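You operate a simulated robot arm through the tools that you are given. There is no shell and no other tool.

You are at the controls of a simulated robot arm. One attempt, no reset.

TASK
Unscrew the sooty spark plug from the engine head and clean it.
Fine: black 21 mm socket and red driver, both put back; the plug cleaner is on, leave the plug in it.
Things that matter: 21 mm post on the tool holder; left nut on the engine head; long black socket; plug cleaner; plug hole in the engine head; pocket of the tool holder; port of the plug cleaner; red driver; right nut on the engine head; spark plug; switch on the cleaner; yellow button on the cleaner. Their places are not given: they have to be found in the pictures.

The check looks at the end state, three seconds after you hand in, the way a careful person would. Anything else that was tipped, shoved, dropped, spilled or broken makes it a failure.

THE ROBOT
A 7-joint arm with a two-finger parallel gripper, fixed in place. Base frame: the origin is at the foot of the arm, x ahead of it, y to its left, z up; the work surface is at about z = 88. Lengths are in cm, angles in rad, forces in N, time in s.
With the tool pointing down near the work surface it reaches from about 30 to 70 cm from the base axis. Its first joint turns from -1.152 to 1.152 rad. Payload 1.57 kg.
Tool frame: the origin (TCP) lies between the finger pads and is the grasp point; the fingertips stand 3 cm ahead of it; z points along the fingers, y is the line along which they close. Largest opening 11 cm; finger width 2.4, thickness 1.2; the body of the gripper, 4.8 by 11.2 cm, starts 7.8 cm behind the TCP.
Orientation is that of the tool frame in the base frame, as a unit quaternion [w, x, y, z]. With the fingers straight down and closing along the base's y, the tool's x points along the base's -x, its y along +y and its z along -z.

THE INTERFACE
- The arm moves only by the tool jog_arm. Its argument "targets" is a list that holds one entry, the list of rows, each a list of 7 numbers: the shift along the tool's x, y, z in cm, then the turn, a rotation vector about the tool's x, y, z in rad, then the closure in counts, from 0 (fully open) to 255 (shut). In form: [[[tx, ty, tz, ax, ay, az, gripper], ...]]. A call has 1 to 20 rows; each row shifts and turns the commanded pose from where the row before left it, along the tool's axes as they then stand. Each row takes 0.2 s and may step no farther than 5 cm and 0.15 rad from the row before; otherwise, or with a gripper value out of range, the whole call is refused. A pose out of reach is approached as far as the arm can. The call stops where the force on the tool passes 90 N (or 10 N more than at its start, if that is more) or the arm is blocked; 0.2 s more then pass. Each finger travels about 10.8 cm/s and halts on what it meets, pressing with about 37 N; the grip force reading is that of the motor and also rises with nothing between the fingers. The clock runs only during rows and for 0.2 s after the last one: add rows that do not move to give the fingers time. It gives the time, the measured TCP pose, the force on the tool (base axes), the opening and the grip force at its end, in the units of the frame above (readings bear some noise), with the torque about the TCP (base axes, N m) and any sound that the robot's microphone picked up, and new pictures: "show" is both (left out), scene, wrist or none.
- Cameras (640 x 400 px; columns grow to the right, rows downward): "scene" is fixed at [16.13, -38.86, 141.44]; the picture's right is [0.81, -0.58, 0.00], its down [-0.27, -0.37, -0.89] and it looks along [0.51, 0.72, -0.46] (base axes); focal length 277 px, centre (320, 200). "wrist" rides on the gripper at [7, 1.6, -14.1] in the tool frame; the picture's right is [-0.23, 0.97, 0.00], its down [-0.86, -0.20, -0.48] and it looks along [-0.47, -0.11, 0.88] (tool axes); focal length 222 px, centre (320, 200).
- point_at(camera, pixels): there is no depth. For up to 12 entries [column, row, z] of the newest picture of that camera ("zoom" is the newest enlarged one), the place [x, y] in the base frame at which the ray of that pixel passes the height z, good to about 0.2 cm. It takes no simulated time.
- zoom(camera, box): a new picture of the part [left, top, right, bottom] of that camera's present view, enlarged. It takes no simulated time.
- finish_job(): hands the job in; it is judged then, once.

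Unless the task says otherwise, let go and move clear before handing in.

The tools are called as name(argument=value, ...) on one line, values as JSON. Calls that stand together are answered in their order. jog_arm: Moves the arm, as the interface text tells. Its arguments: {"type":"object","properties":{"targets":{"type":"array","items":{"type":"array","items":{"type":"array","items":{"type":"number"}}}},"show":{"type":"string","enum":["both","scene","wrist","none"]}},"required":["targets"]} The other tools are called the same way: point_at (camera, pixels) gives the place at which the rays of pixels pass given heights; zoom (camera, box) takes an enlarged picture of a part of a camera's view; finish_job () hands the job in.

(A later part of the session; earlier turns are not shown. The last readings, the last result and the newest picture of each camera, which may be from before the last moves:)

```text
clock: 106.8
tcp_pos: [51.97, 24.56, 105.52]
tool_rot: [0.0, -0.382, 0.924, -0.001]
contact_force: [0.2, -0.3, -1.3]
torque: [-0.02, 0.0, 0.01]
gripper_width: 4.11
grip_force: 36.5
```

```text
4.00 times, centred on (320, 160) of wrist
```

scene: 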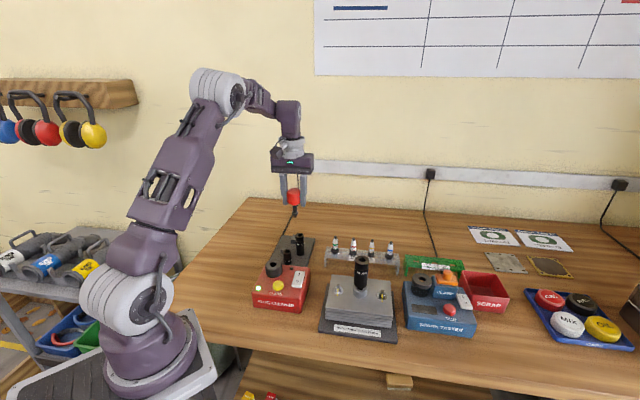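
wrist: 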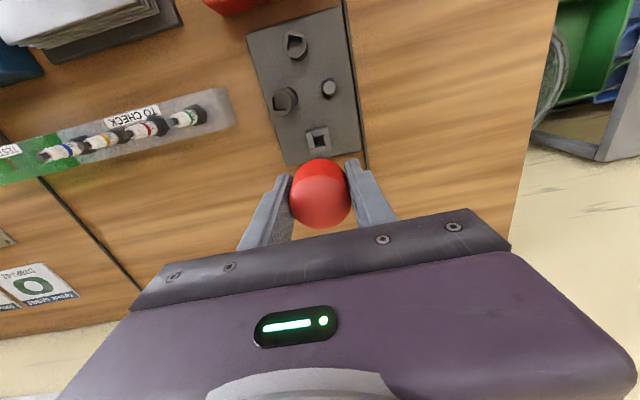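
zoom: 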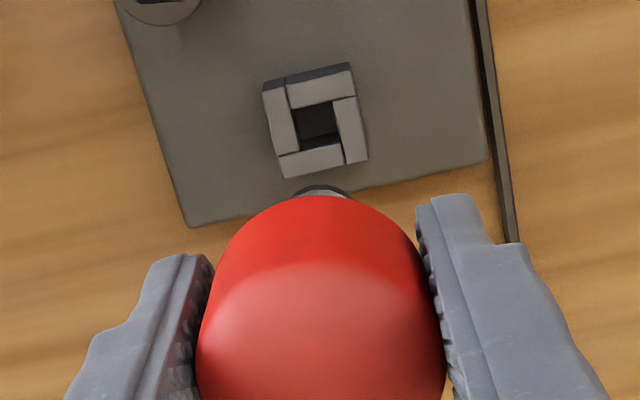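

The tip is over the pocket with about 0.1 cm error. I'll correct and lower to just above it.

jog_arm(targets=[[[0.06, -0.11, 2, 0, 0, 0, 255], [0, 0, 2.2, 0, 0, 0, 255], [0, 0, 1.8, 0, 0, 0, 255], [0, 0, 0, 0, 0, 0, 255], [0, 0, 0, 0, 0, 0, 255]]], show="scene")

zoom(camera="scene", box=[280, 220, 310, 250])

```text
clock: 108.0
tcp_pos: [52.12, 24.36, 99.59]
tool_rot: [-0.001, -0.382, 0.924, 0.0]
contact_force: [0.2, -0.3, -0.9]
torque: [0.01, 0.0, -0.02]
gripper_width: 4.13
grip_force: 36.7
```

scene: 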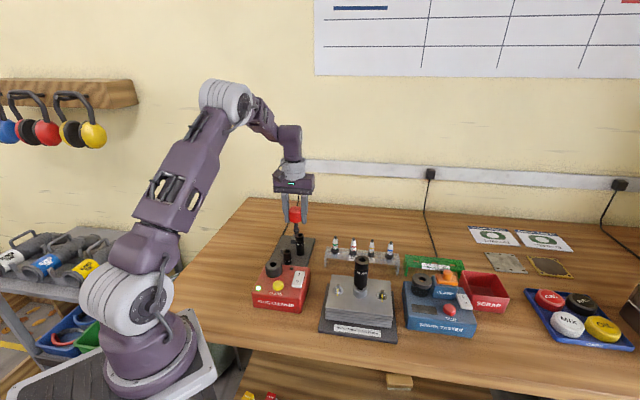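

```text
13.33 times, centred on (295, 235) of scene
```

zoom: 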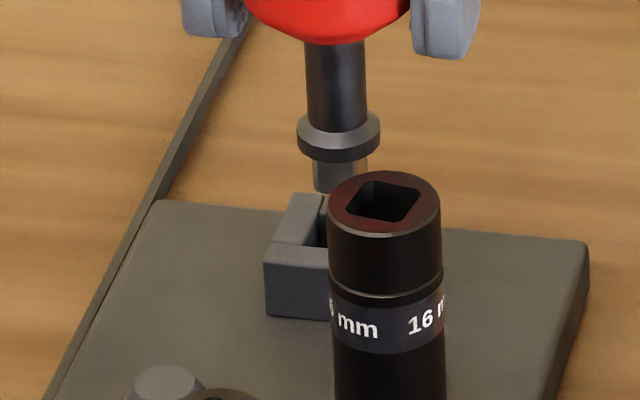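

Slightly right of the earlier good alignment; I'll nudge +0.06 along tool y and lower into the pocket.

jog_arm(targets=[[[0, 0.06, 0.3, 0, 0, 0, 255], [0, 0, 0.3, 0, 0, 0, 255], [0, 0, 0.3, 0, 0, 0, 255], [0, 0, 0.2, 0, 0, 0, 255], [0, 0, 0, 0, 0, 0, 255]]], show="none")

zoom(camera="scene", box=[280, 220, 310, 250])

```text
clock: 109.2
tcp_pos: [51.94, 24.28, 98.5]
tool_rot: [0.0, -0.382, 0.924, 0.0]
contact_force: [-0.6, 0.9, -1.8]
torque: [0.02, -0.03, 0.03]
gripper_width: 4.11
grip_force: 36.5
```

```text
13.33 times, centred on (295, 235) of scene
```

zoom: 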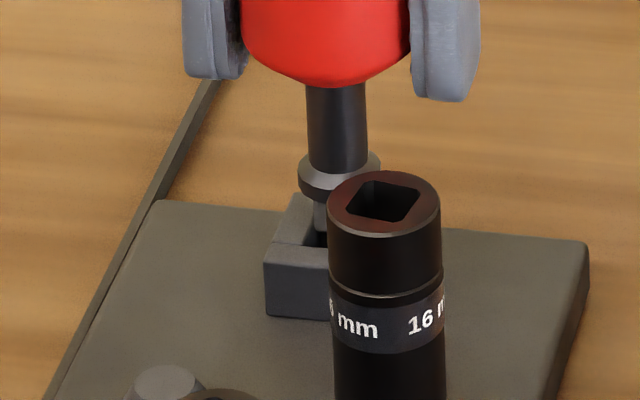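

No contact; the tip is entering. Continuing down.

jog_arm(targets=[[[0, 0, 0.3, 0, 0, 0, 255], [0, 0, 0.3, 0, 0, 0, 255], [0, 0, 0.3, 0, 0, 0, 255], [0, 0, 0.15, 0, 0, 0, 255], [0, 0, 0, 0, 0, 0, 255]]], show="none")

zoom(camera="scene", box=[280, 220, 310, 250])

```text
clock: 110.4
tcp_pos: [52.14, 24.31, 97.62]
tool_rot: [0.004, -0.382, 0.924, 0.001]
contact_force: [-5.6, -1.3, 54.0]
torque: [0.31, 0.36, 0.13]
gripper_width: 4.14
grip_force: 36.6
```

```text
13.33 times, centred on (295, 235) of scene
```

zoom: 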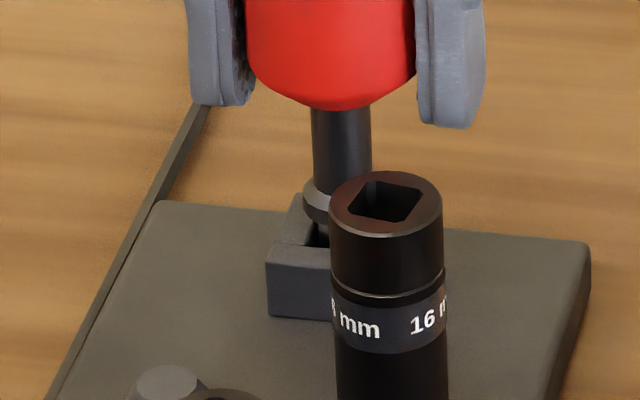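

Blocked at 54 N before seating, so the tip is catching on the pocket. I'll back off immediately and examine alignment.

jog_arm(targets=[[[0, 0, -0.3, 0, 0, 0, 255], [0, 0, -0.4, 0, 0, 0, 255], [0, 0, -0.6, 0, 0, 0, 255], [0, 0, 0, 0, 0, 0, 255]]])

zoom(camera="scene", box=[284, 225, 306, 245])

zoom(camera="wrist", box=[290, 120, 350, 180])

```text
clock: 111.4
tcp_pos: [51.92, 24.26, 98.68]
tool_rot: [0.0, -0.382, 0.924, -0.001]
contact_force: [0.1, -0.3, -1.8]
torque: [0.04, 0.0, -0.02]
gripper_width: 4.12
grip_force: 37.2
```

scene: 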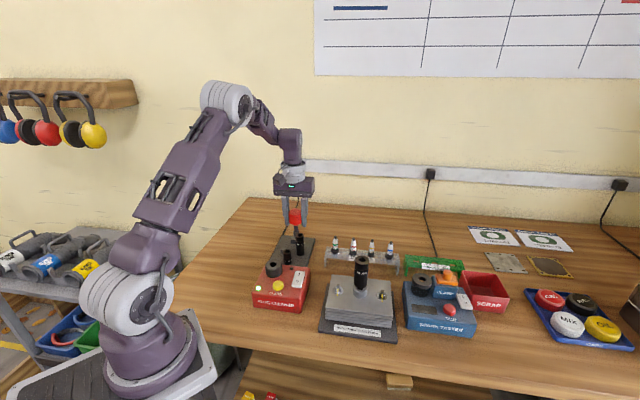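
wrist: 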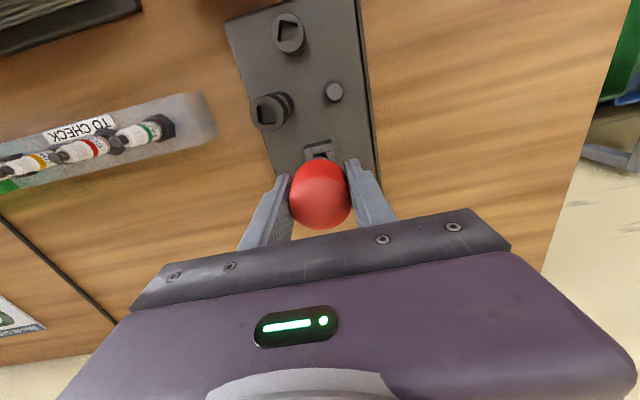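

```text
16.00 times, centred on (295, 235) of scene
```

zoom: 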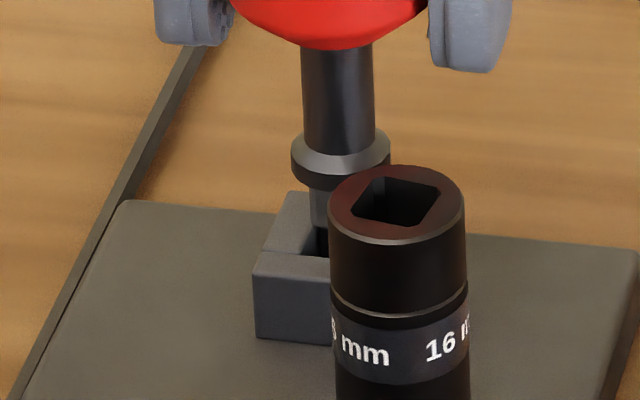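

```text
6.67 times, centred on (320, 150) of wrist
```

zoom: 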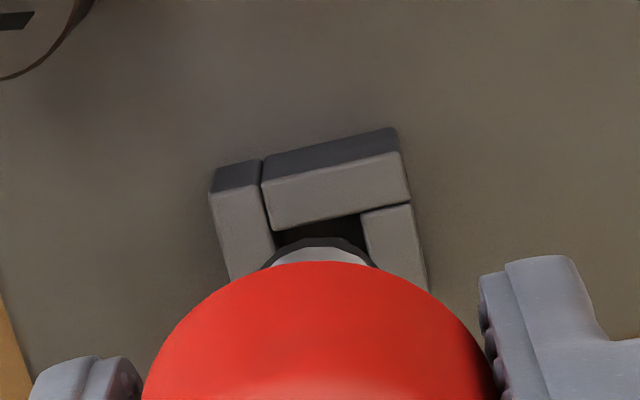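

I'll check that the holder hasn't shifted, using the same zoom box as before.

zoom(camera="scene", box=[280, 220, 310, 250])

zoom(camera="wrist", box=[305, 130, 335, 160])

```text
13.33 times, centred on (295, 235) of scene
```

zoom: 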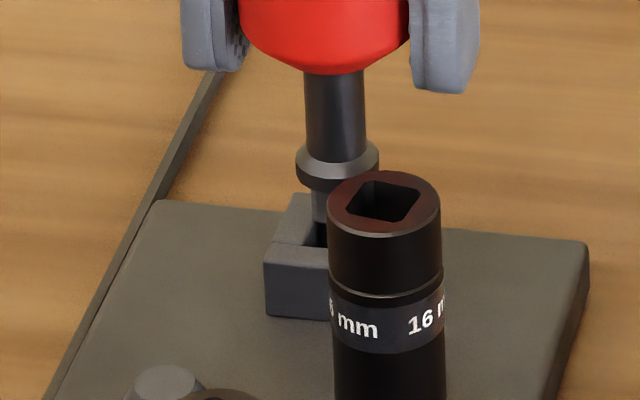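

```text
13.33 times, centred on (320, 145) of wrist
```

zoom: 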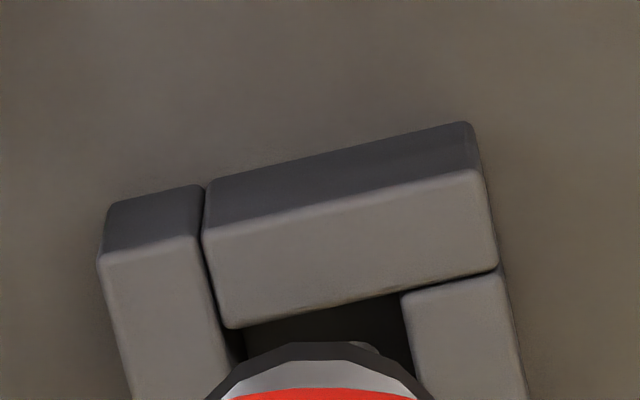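

The holder hasn't moved. The driver's yaw may have slipped in the grip during unscrewing, so I'll raise a bit and compare the tip's orientation with the pocket.

jog_arm(targets=[[[0, 0, -2, 0, 0, 0, 255], [0, 0, -2, 0, 0, 0, 255], [0, 0, 0, 0, 0, 0, 255]]])

zoom(camera="scene", box=[286, 212, 304, 228])

zoom(camera="scene", box=[284, 230, 306, 246])

```text
clock: 112.2
tcp_pos: [52.11, 24.52, 102.67]
tool_rot: [0.0, -0.382, 0.924, -0.001]
contact_force: [-0.2, 0.4, -2.5]
torque: [-0.02, 0.0, 0.02]
gripper_width: 4.12
grip_force: 37.8
```

scene: 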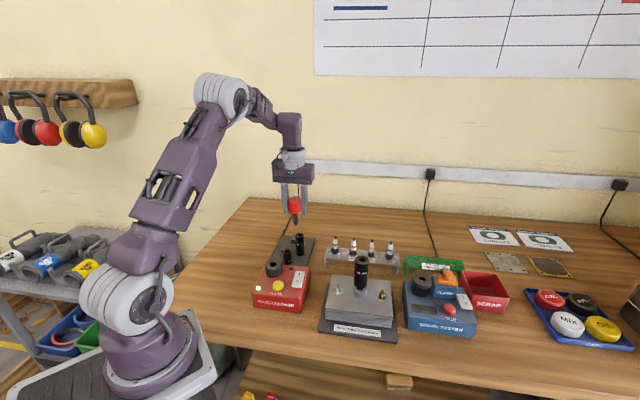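
wrist: 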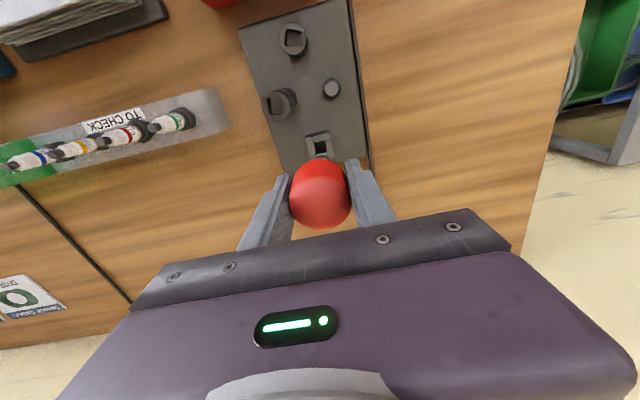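

```text
16.00 times, centred on (295, 220) of scene
```

zoom: 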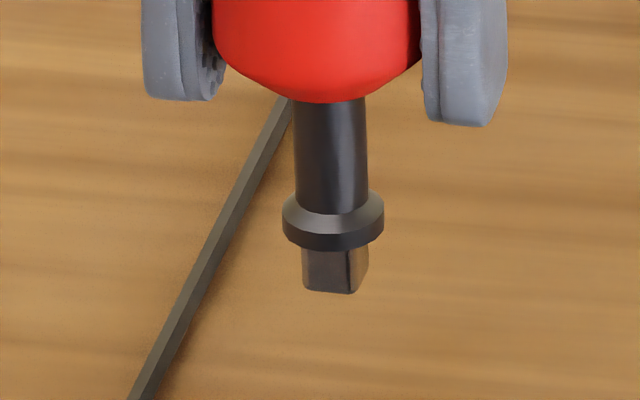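

```text
16.00 times, centred on (295, 238) of scene
```

zoom: 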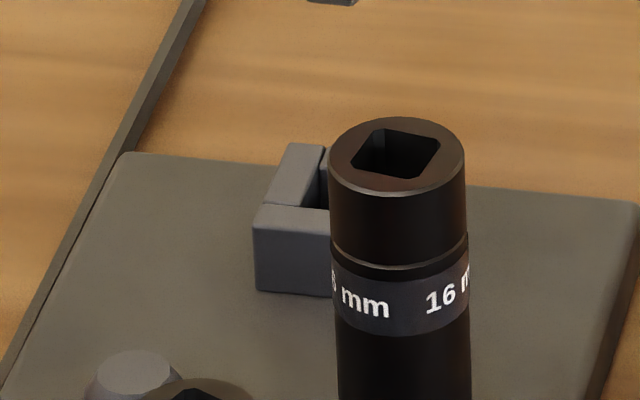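

The tip looks rotated about 4° clockwise relative to the pocket. I'll turn it 4° counter-clockwise and lower to just above the pocket, then re-measure.

jog_arm(targets=[[[0, 0, 0, 0, 0, -0.07, 255], [0, 0, 1.5, 0, 0, 0, 255], [0, 0, 1.4, 0, 0, 0, 255], [0, 0, 0, 0, 0, 0, 255], [0, 0, 0, 0, 0, 0, 255]]])

zoom(camera="scene", box=[280, 220, 310, 250])

zoom(camera="wrist", box=[305, 130, 335, 160])

```text
clock: 113.4
tcp_pos: [52.05, 24.35, 99.67]
tool_rot: [0.0, -0.414, 0.91, 0.0]
contact_force: [0.1, 0.0, -0.9]
torque: [0.02, 0.0, -0.02]
gripper_width: 4.11
grip_force: 36.7
```

scene: 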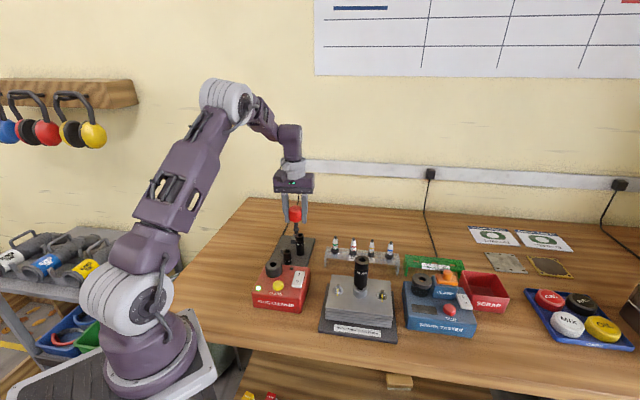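
wrist: 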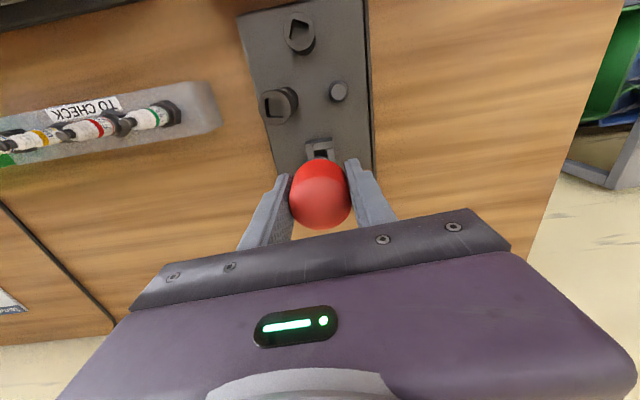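

```text
13.33 times, centred on (295, 235) of scene
```

zoom: 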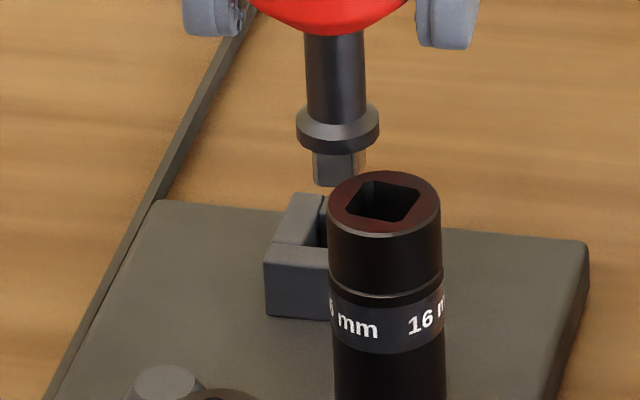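

```text
13.33 times, centred on (320, 145) of wrist
```

zoom: 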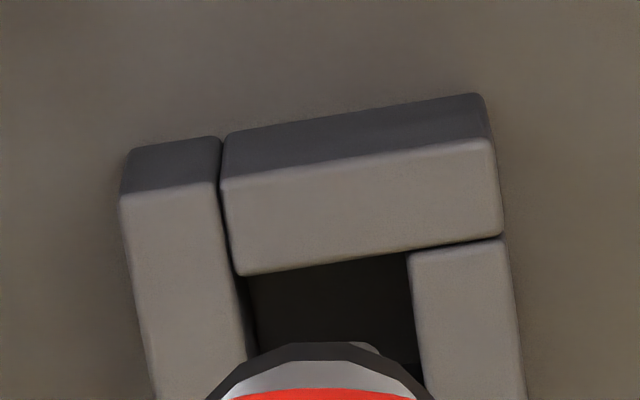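

Both views say to move about +0.1 along tool y (and about +0.07 along x). I'll correct, lower a bit, and re-check.

jog_arm(targets=[[[0.06, 0.1, 0, 0, 0, 0, 255], [0, 0, 0.4, 0, 0, 0, 255], [0, 0, 0.3, 0, 0, 0, 255], [0, 0, 0, 0, 0, 0, 255], [0, 0, 0, 0, 0, 0, 255]]])

zoom(camera="scene", box=[280, 220, 310, 250])

zoom(camera="wrist", box=[305, 130, 335, 160])

```text
clock: 114.6
tcp_pos: [51.9, 24.41, 99.13]
tool_rot: [0.0, -0.414, 0.91, 0.0]
contact_force: [0.2, 0.0, -1.1]
torque: [0.01, 0.0, 0.01]
gripper_width: 4.12
grip_force: 36.6
```

scene: 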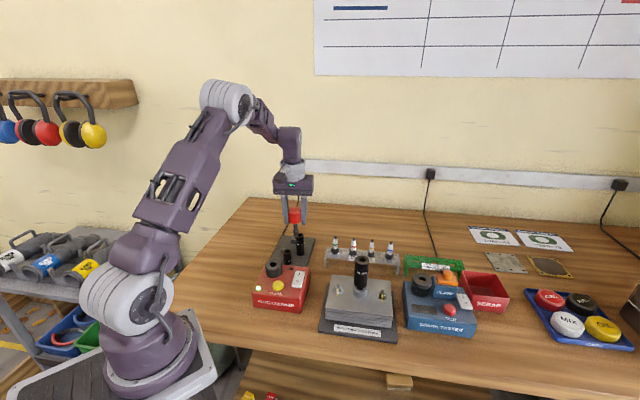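
wrist: 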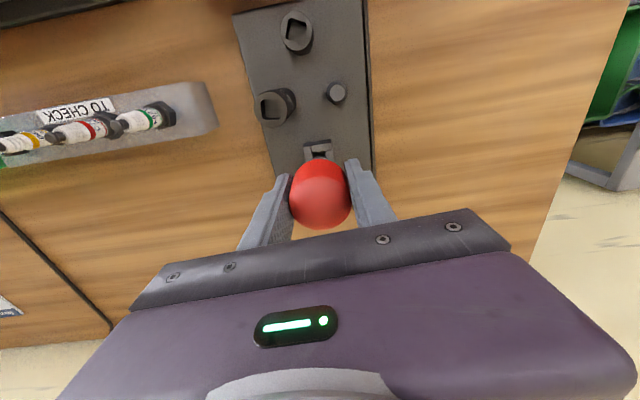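

```text
13.33 times, centred on (295, 235) of scene
```

zoom: 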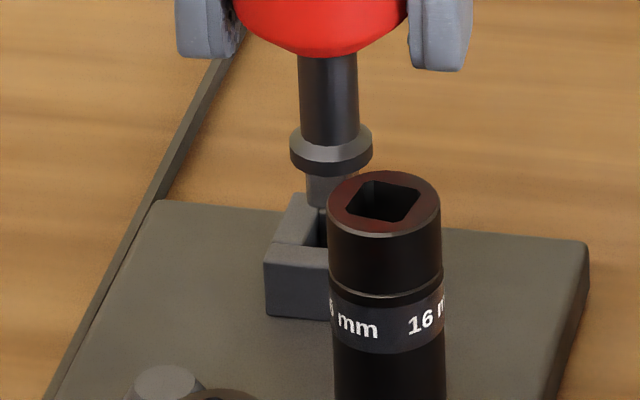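

```text
13.33 times, centred on (320, 145) of wrist
```

zoom: 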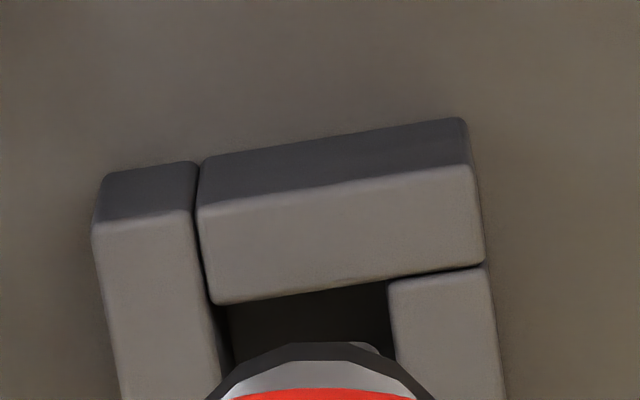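

A slight overshoot now; I'll move -0.06 along y and lower with force monitoring.

jog_arm(targets=[[[0.02, -0.06, 0, 0, 0, 0, 255], [0, 0, 0.3, 0, 0, 0, 255], [0, 0, 0.2, 0, 0, 0, 255], [0, 0, 0, 0, 0, 0, 255]]])

zoom(camera="scene", box=[280, 220, 310, 250])

zoom(camera="wrist", box=[305, 130, 335, 160])

```text
clock: 115.6
tcp_pos: [51.89, 24.44, 98.62]
tool_rot: [0.0, -0.415, 0.91, 0.0]
contact_force: [-1.0, 1.2, -1.8]
torque: [-0.02, 0.0, 0.01]
gripper_width: 4.16
grip_force: 36.9
```

scene: 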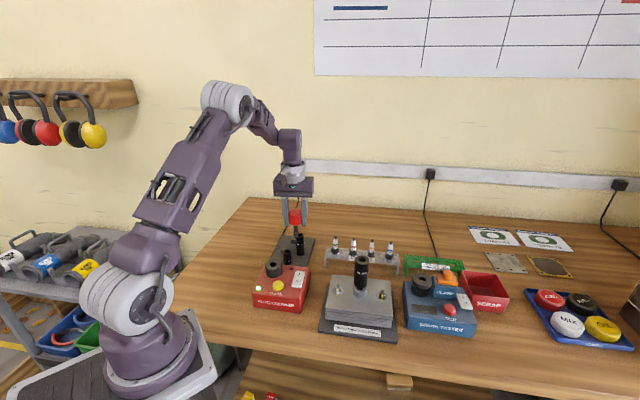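
wrist: 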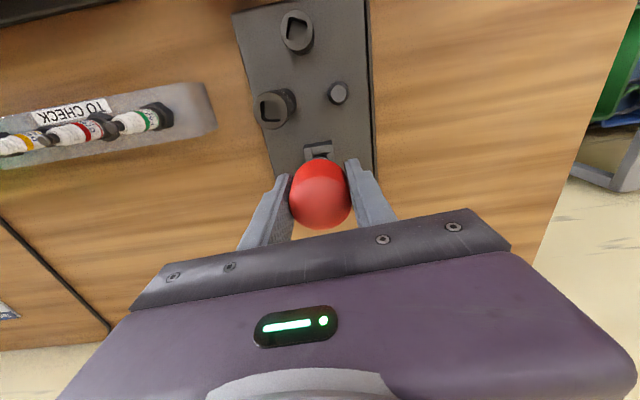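

```text
13.33 times, centred on (295, 235) of scene
```

zoom: 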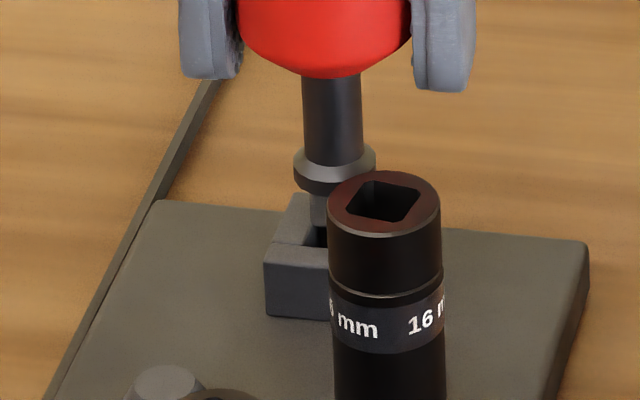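

```text
13.33 times, centred on (320, 145) of wrist
```

zoom: 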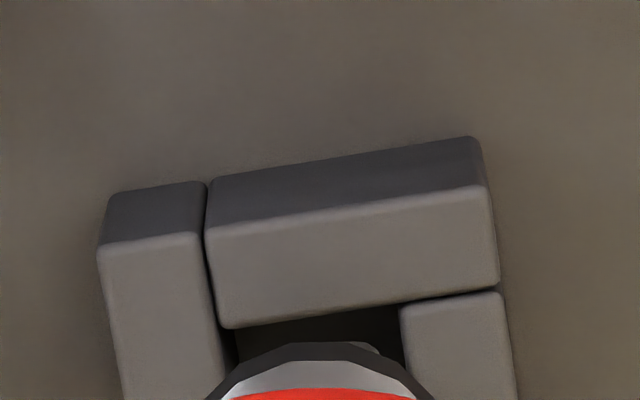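

Now aligned in both views. Lowering further in small steps.

jog_arm(targets=[[[0, 0, 0.2, 0, 0, 0, 255], [0, 0, 0.2, 0, 0, 0, 255], [0, 0, 0, 0, 0, 0, 255]]], show="none")

jog_arm(targets=[[[0, 0, 0.15, 0, 0, 0, 255], [0, 0, 0.1, 0, 0, 0, 255], [0, 0, 0, 0, 0, 0, 255]]], show="none")

zoom(camera="scene", box=[280, 220, 310, 250])

```text
clock: 116.4
tcp_pos: [51.9, 24.45, 98.12]
tool_rot: [0.0, -0.414, 0.91, 0.0]
contact_force: [-0.5, -0.5, -1.5]
torque: [0.0, 0.02, -0.01]
gripper_width: 4.11
grip_force: 37.2
```

```text
clock: 117.2
tcp_pos: [51.98, 24.4, 98.0]
tool_rot: [-0.001, -0.414, 0.91, -0.001]
contact_force: [0.4, 0.8, -1.6]
torque: [0.01, -0.01, 0.01]
gripper_width: 4.16
grip_force: 37.2
```

```text
13.33 times, centred on (295, 235) of scene
```

zoom: 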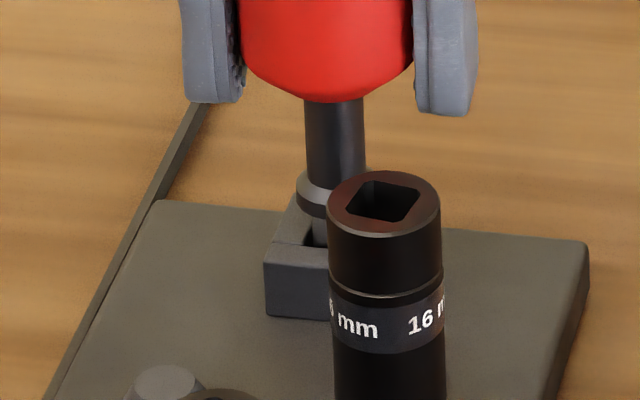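

No resistance so far. Continuing to the bottom.

jog_arm(targets=[[[0, 0, 0.15, 0, 0, 0, 255], [0, 0, 0.15, 0, 0, 0, 255], [0, 0, 0, 0, 0, 0, 255]]], show="none")

jog_arm(targets=[[[0, 0, 0.15, 0, 0, 0, 255], [0, 0, 0.1, 0, 0, 0, 255], [0, 0, 0, 0, 0, 0, 255]]], show="none")

zoom(camera="scene", box=[280, 220, 310, 250])

```text
clock: 118.0
tcp_pos: [51.91, 24.3, 97.62]
tool_rot: [0.0, -0.414, 0.91, 0.0]
contact_force: [-0.3, 0.0, -1.8]
torque: [0.02, 0.03, 0.04]
gripper_width: 4.14
grip_force: 37.0
```

```text
clock: 118.8
tcp_pos: [51.86, 24.37, 97.39]
tool_rot: [0.0, -0.414, 0.91, 0.0]
contact_force: [-1.0, -0.9, -1.5]
torque: [-0.01, 0.01, 0.0]
gripper_width: 4.1
grip_force: 37.0
```

```text
13.33 times, centred on (295, 235) of scene
```

zoom: 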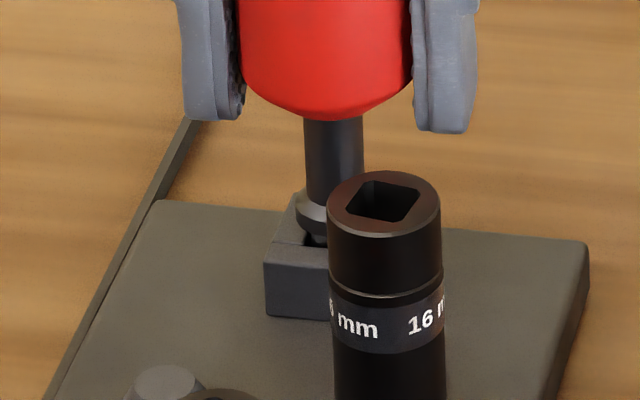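

jog_arm(targets=[[[0, 0, 0.15, 0, 0, 0, 255], [0, 0, 0.15, 0, 0, 0, 255], [0, 0, 0, 0, 0, 0, 255]]], show="none")

jog_arm(targets=[[[0, 0, 0.1, 0, 0, 0, 255], [0, 0, 0, 0, 0, 0, 255]]], show="none")

zoom(camera="scene", box=[280, 220, 310, 250])

```text
clock: 119.6
tcp_pos: [51.95, 24.3, 97.05]
tool_rot: [0.0, -0.414, 0.91, 0.0]
contact_force: [-0.3, -0.5, -1.3]
torque: [0.02, -0.01, 0.03]
gripper_width: 4.13
grip_force: 36.9
```

```text
clock: 120.2
tcp_pos: [51.82, 24.27, 96.92]
tool_rot: [0.0, -0.414, 0.91, 0.0]
contact_force: [-1.0, -0.8, -1.9]
torque: [-0.02, 0.0, 0.02]
gripper_width: 4.14
grip_force: 36.9
```

```text
13.33 times, centred on (295, 235) of scene
```

zoom: 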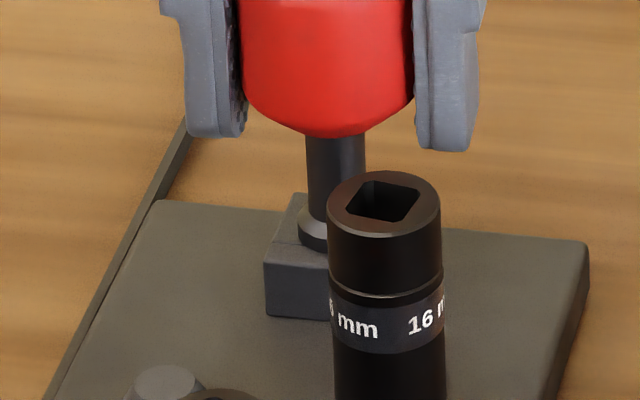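

Essentially seated: the handle and flange rows match the earlier seated view. One more small step, then release and rise.

jog_arm(targets=[[[0, 0, 0.08, 0, 0, 0, 255], [0, 0, 0, 0, 0, 0, 255]]], show="none")

jog_arm(targets=[[[0, 0, 0, 0, 0, 0, 155], [0, 0, 0, 0, 0, 0, 130], [0, 0, 0, 0, 0, 0, 90], [0, 0, 0, 0, 0, 0, 80], [0, 0, 0, 0, 0, 0, 80], [0, 0, -2, 0, 0, 0, 80], [0, 0, -4, 0, 0, 0, 80], [0, 0, -4, 0, 0, 0, 80], [0, 0, -4, 0, 0, 0, 80], [0, 0, -4, 0, 0, 0, 80], [0, 0, 0, 0, 0, 0, 80]]])

zoom(camera="scene", box=[265, 205, 325, 255])

zoom(camera="scene", box=[345, 245, 381, 305])

```text
clock: 120.8
tcp_pos: [51.9, 24.34, 97.0]
tool_rot: [0.0, -0.414, 0.91, 0.0]
contact_force: [0.3, -0.2, 0.3]
torque: [0.01, -0.01, 0.01]
gripper_width: 4.14
grip_force: 37.2
```

```text
clock: 123.2
tcp_pos: [51.97, 24.29, 114.92]
tool_rot: [0.0, -0.414, 0.91, 0.001]
contact_force: [-1.1, -0.5, 0.0]
torque: [0.0, -0.04, 0.0]
gripper_width: 7.54
grip_force: 0.1
```

scene: 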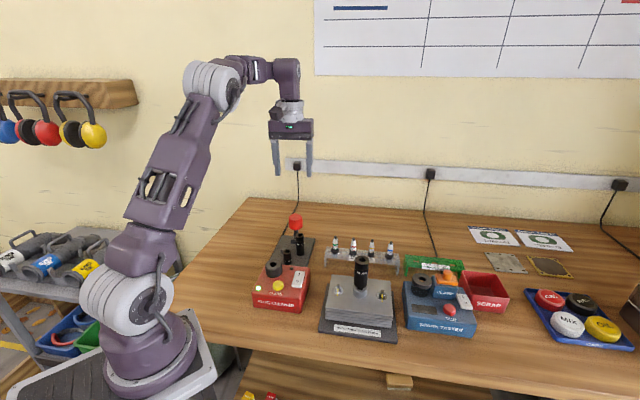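
wrist: 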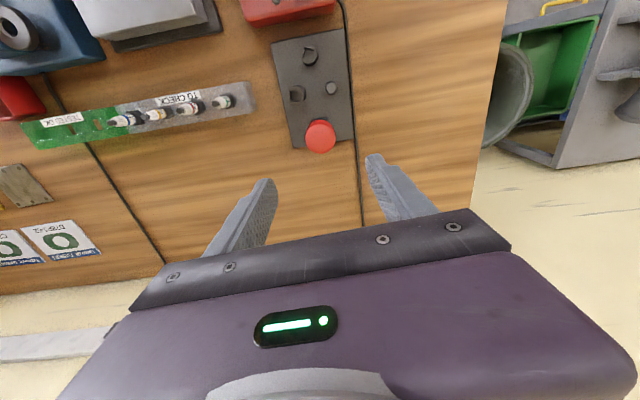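

```text
8.00 times, centred on (295, 230) of scene
```

zoom: 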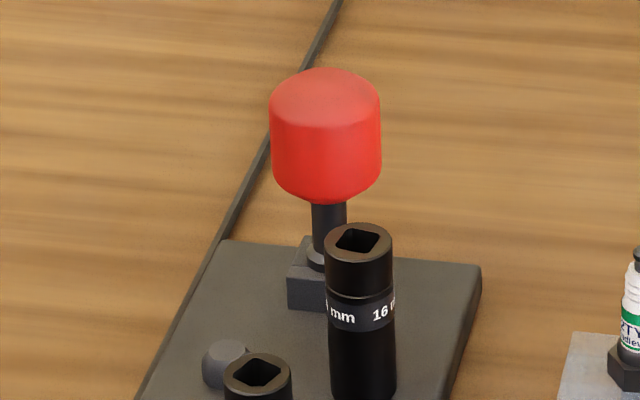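

```text
6.67 times, centred on (363, 275) of scene
```

zoom: 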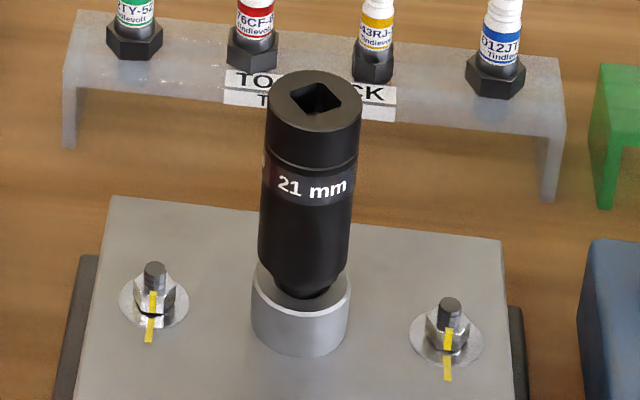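

The driver is back in place. Now I'll go to the socket standing on the plug and pick it up with the fingers.

jog_arm(targets=[[[2.91, -2.36, 0, 0, 0, 0, 130], [2.91, -2.36, 0, 0, 0, 0, 130], [2.91, -2.36, 0, 0, 0, 0, 130], [2.91, -2.36, 0, 0, 0, 0, 130], [2.91, -2.36, 0, 0, 0, 0, 130], [2.91, -2.36, 0, 0, 0, 0, 130], [2.91, -2.36, 0, 0, 0, 0, 130], [2.91, -2.36, 0, 0, 0, 0, 130], [0, 0, 3, 0, 0, 0, 130], [0, 0, 1.5, 0, 0, 0, 130], [0, 0, 0, 0, 0, 0, 130]]])

zoom(camera="wrist", box=[270, 100, 370, 200])

zoom(camera="scene", box=[340, 225, 390, 300])

```text
clock: 125.6
tcp_pos: [50.77, -5.54, 110.43]
tool_rot: [0.0, -0.414, 0.91, 0.001]
contact_force: [-0.3, 0.8, -0.4]
torque: [-0.01, 0.01, -0.03]
gripper_width: 5.4
grip_force: 0.0
```

scene: 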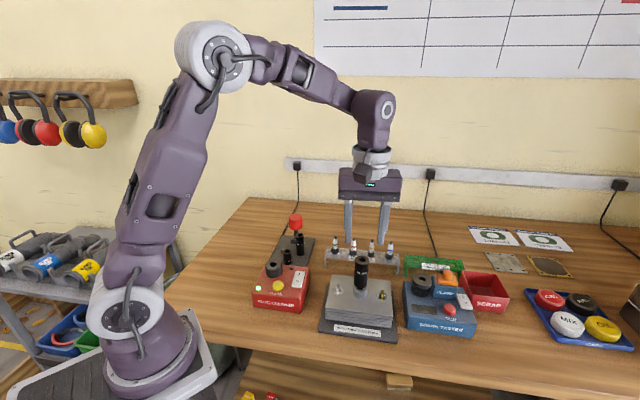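
wrist: 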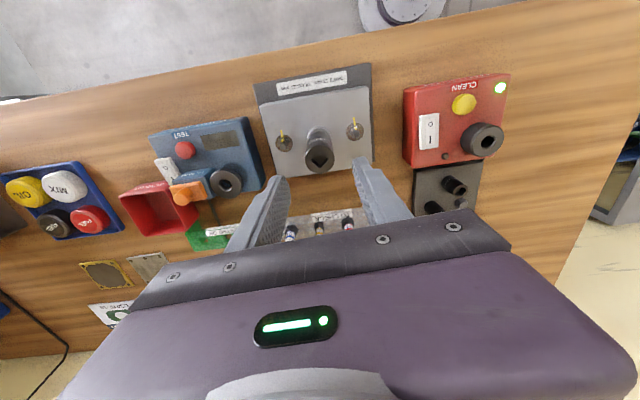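

```text
4.00 times, centred on (320, 150) of wrist
```

zoom: 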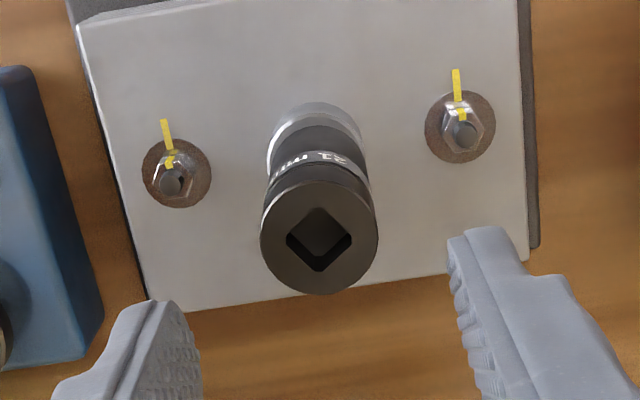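

```text
5.33 times, centred on (365, 262) of scene
```

zoom: 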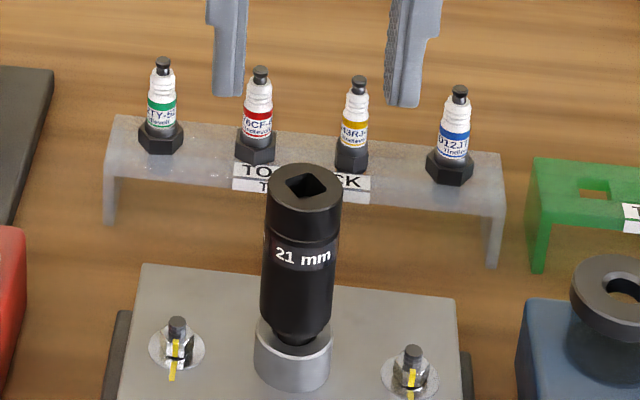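

The socket is centred between the open fingers. I'll lower to grip height (TCP about 101.9) and close gently.

jog_arm(targets=[[[-0.05, 0, 3, 0, 0, 0, 130], [-0.05, 0, 3, 0, 0, 0, 130], [0, 0, 2.5, 0, 0, 0, 130], [0, 0, 0, 0, 0, 0, 140], [0, 0, 0, 0, 0, 0, 160], [0, 0, 0, 0, 0, 0, 172], [0, 0, 0, 0, 0, 0, 180], [0, 0, 0, 0, 0, 0, 186], [0, 0, 0, 0, 0, 0, 200], [0, 0, 0, 0, 0, 0, 230], [0, 0, 0, 0, 0, 0, 255], [0, 0, 0, 0, 0, 0, 255]]])

zoom(camera="scene", box=[340, 245, 390, 305])

zoom(camera="wrist", box=[280, 120, 360, 220])

```text
clock: 128.2
tcp_pos: [50.99, -5.56, 101.94]
tool_rot: [0.0, -0.414, 0.91, 0.001]
contact_force: [-0.1, 0.0, 0.3]
torque: [0.03, 0.01, -0.03]
gripper_width: 2.97
grip_force: 37.1
```

scene: 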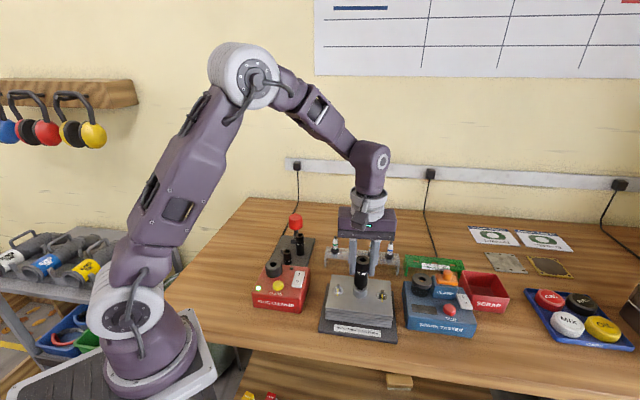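
wrist: 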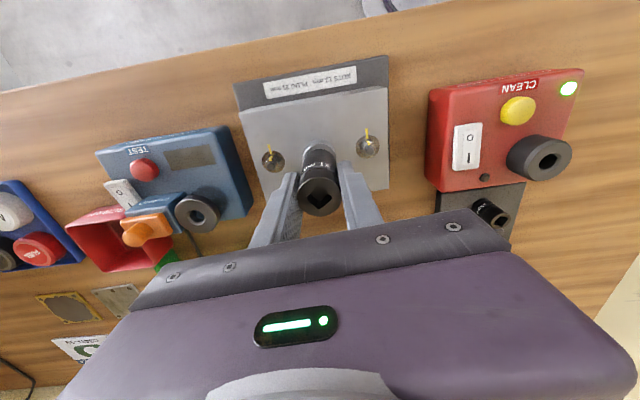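

```text
6.67 times, centred on (365, 275) of scene
```

zoom: 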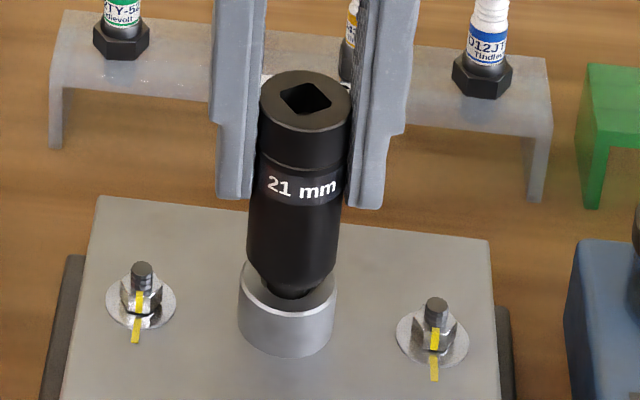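

```text
4.00 times, centred on (320, 170) of wrist
```

zoom: 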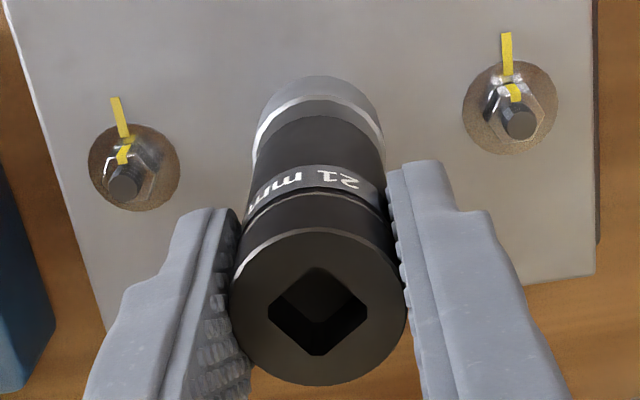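

Gripped. I'll lift slowly and see if the plug follows.

jog_arm(targets=[[[0, 0, -0.5, 0, 0, 0, 255], [0, 0, -0.7, 0, 0, 0, 255], [0, 0, -0.8, 0, 0, 0, 255], [0, 0, 0, 0, 0, 0, 255]]], show="scene")

zoom(camera="scene", box=[345, 255, 380, 300])

```text
clock: 129.2
tcp_pos: [50.98, -5.59, 104.0]
tool_rot: [0.0, -0.413, 0.911, 0.0]
contact_force: [0.2, 1.3, -1.6]
torque: [-0.02, -0.02, -0.01]
gripper_width: 2.98
grip_force: 37.0
```

scene: 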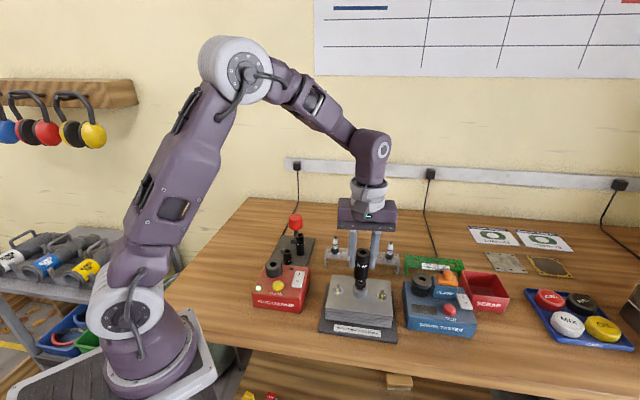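

```text
8.89 times, centred on (362, 278) of scene
```

zoom: 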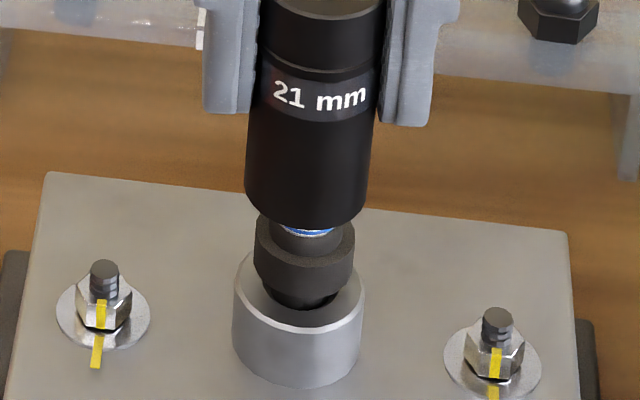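

The plug stays in the head, raised and loose, while the socket comes off cleanly. I'll lift the socket clear and take it back to its post.

jog_arm(targets=[[[0, 0, -2, 0, 0, 0, 255], [0, 0, -3, 0, 0, 0, 255], [0, 0, -3, 0, 0, 0, 255], [0, 0, 0, 0, 0, -0.125, 255], [0, 0, 0, 0, 0, -0.125, 255], [0, 0, 0, 0, 0, -0.12, 255], [-3.06, 1.76, 0, 0, 0, 0, 255], [-3.06, 1.76, 0, 0, 0, 0, 255], [-3.06, 1.76, 0, 0, 0, 0, 255], [-3.06, 1.76, 0, 0, 0, 0, 255], [-3.06, 1.76, 0, 0, 0, 0, 255], [-3.06, 1.76, 0, 0, 0, 0, 255], [-3.06, 1.76, 0, 0, 0, 0, 255], [-3.06, 1.76, 0, 0, 0, 0, 255], [0, 0, 0, 0, 0, 0, 255], [0, 0, 0, 0, 0, 0, 255]]])

zoom(camera="wrist", box=[270, 90, 370, 210])

zoom(camera="scene", box=[255, 165, 325, 265])

zoom(camera="scene", box=[345, 260, 380, 300])

```text
clock: 132.6
tcp_pos: [46.1, 22.32, 111.92]
tool_rot: [-0.001, -0.574, 0.819, 0.0]
contact_force: [-0.4, 0.3, -2.6]
torque: [0.0, -0.01, 0.04]
gripper_width: 2.98
grip_force: 37.3
```

scene: 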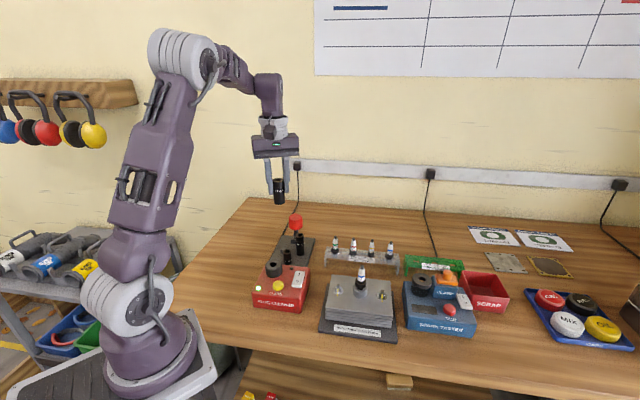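
wrist: 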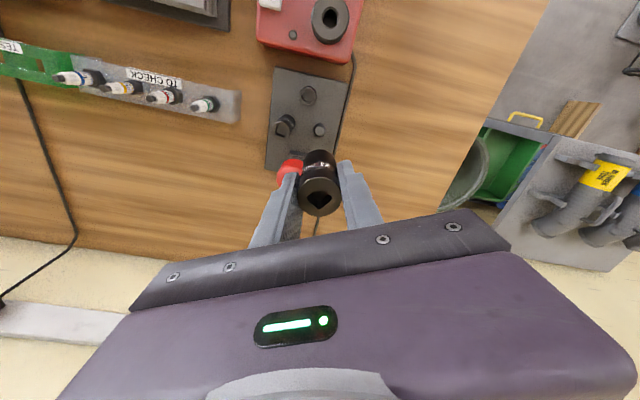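

```text
3.33 times, centred on (320, 150) of wrist
```

zoom: 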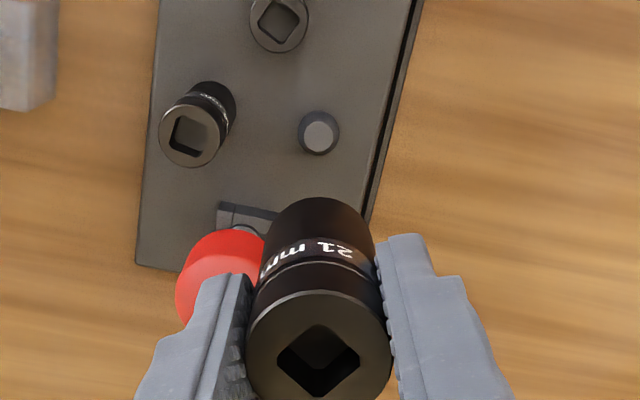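

```text
4.00 times, centred on (290, 215) of scene
```

zoom: 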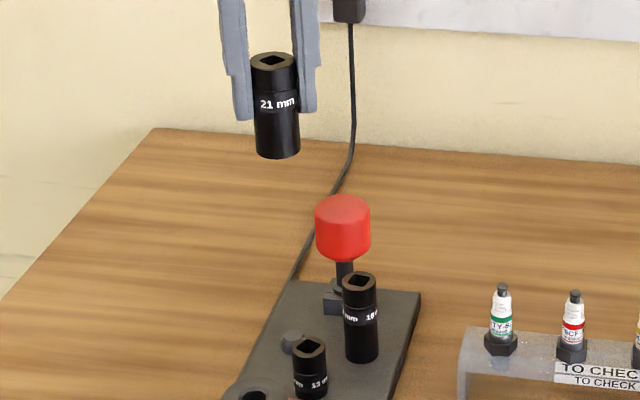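

```text
10.00 times, centred on (362, 280) of scene
```

zoom: 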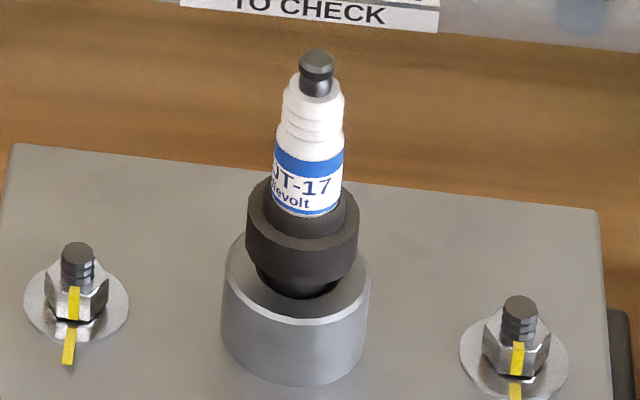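

The socket is directly over the post (post top at wrist (319.7,130.8), as expected on-axis). I'll lower it most of the way.

jog_arm(targets=[[[0.03, -0.03, 4, 0, 0, 0, 255], [0, 0, 4, 0, 0, 0, 255], [0, 0, 3, 0, 0, 0, 255], [0, 0, 2, 0, 0, 0, 255], [0, 0, 0, 0, 0, 0, 255], [0, 0, 0, 0, 0, 0, 255]]])

zoom(camera="scene", box=[265, 215, 315, 270])

zoom(camera="wrist", box=[280, 110, 360, 210])

```text
clock: 134.0
tcp_pos: [45.94, 22.12, 98.73]
tool_rot: [0.0, -0.574, 0.819, 0.001]
contact_force: [-0.2, -0.4, -1.7]
torque: [-0.01, 0.03, -0.02]
gripper_width: 2.97
grip_force: 37.2
```

scene: 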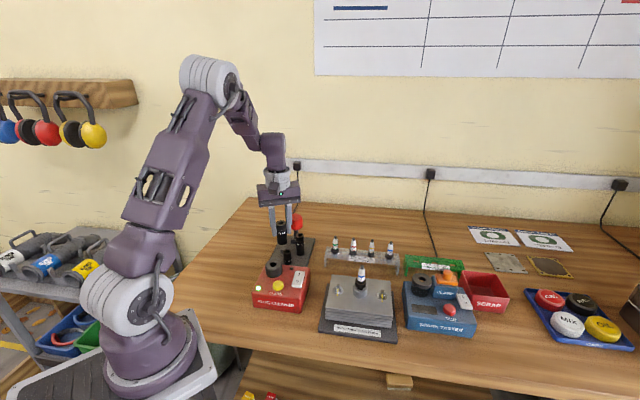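
wrist: 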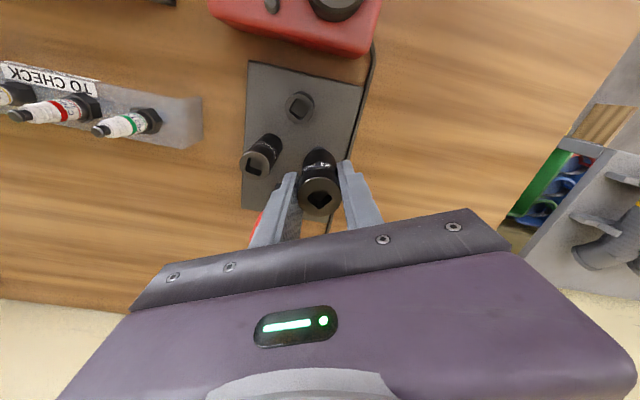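

```text
7.27 times, centred on (290, 242) of scene
```

zoom: 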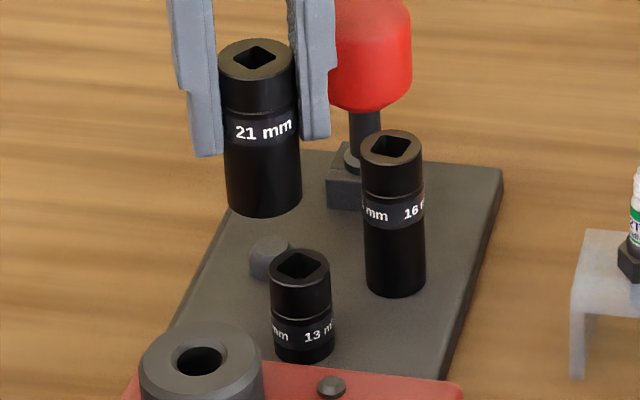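

```text
4.00 times, centred on (320, 160) of wrist
```

zoom: 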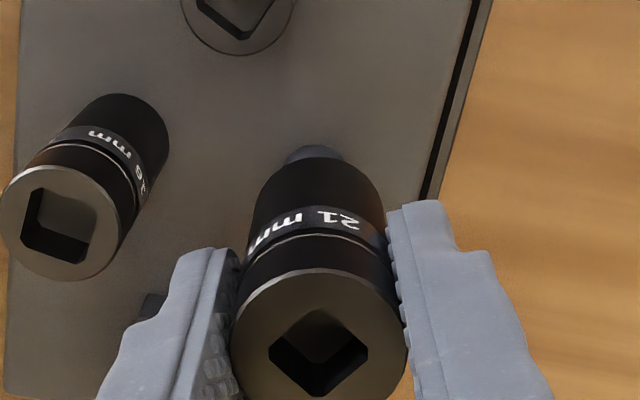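

Nearly aligned (about 0.12 cm correction). I'll correct and lower onto the post in small steps.

jog_arm(targets=[[[0.03, -0.1, 0, 0, 0, 0, 255], [0, 0, 1, 0, 0, 0, 255], [0, 0, 0.8, 0, 0, 0, 255], [0, 0, 0.5, 0, 0, 0, 255], [0, 0, 0, 0, 0, 0, 255]]], show="none")

zoom(camera="scene", box=[265, 215, 315, 270])

```text
clock: 135.2
tcp_pos: [46.1, 22.01, 96.57]
tool_rot: [0.001, -0.574, 0.819, 0.0]
contact_force: [-0.1, -0.2, -2.9]
torque: [0.03, 0.0, -0.01]
gripper_width: 3.0
grip_force: 37.2
```

```text
7.27 times, centred on (290, 242) of scene
```

zoom: 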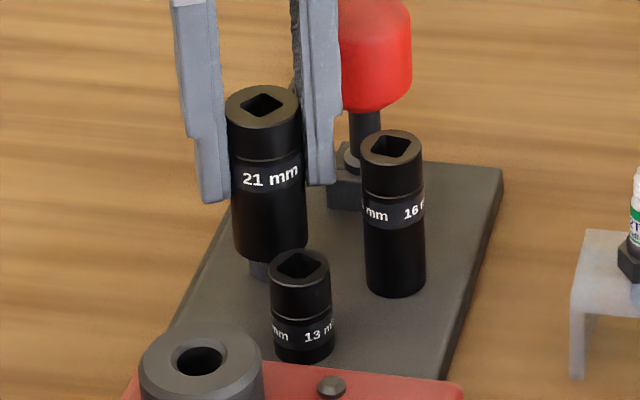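

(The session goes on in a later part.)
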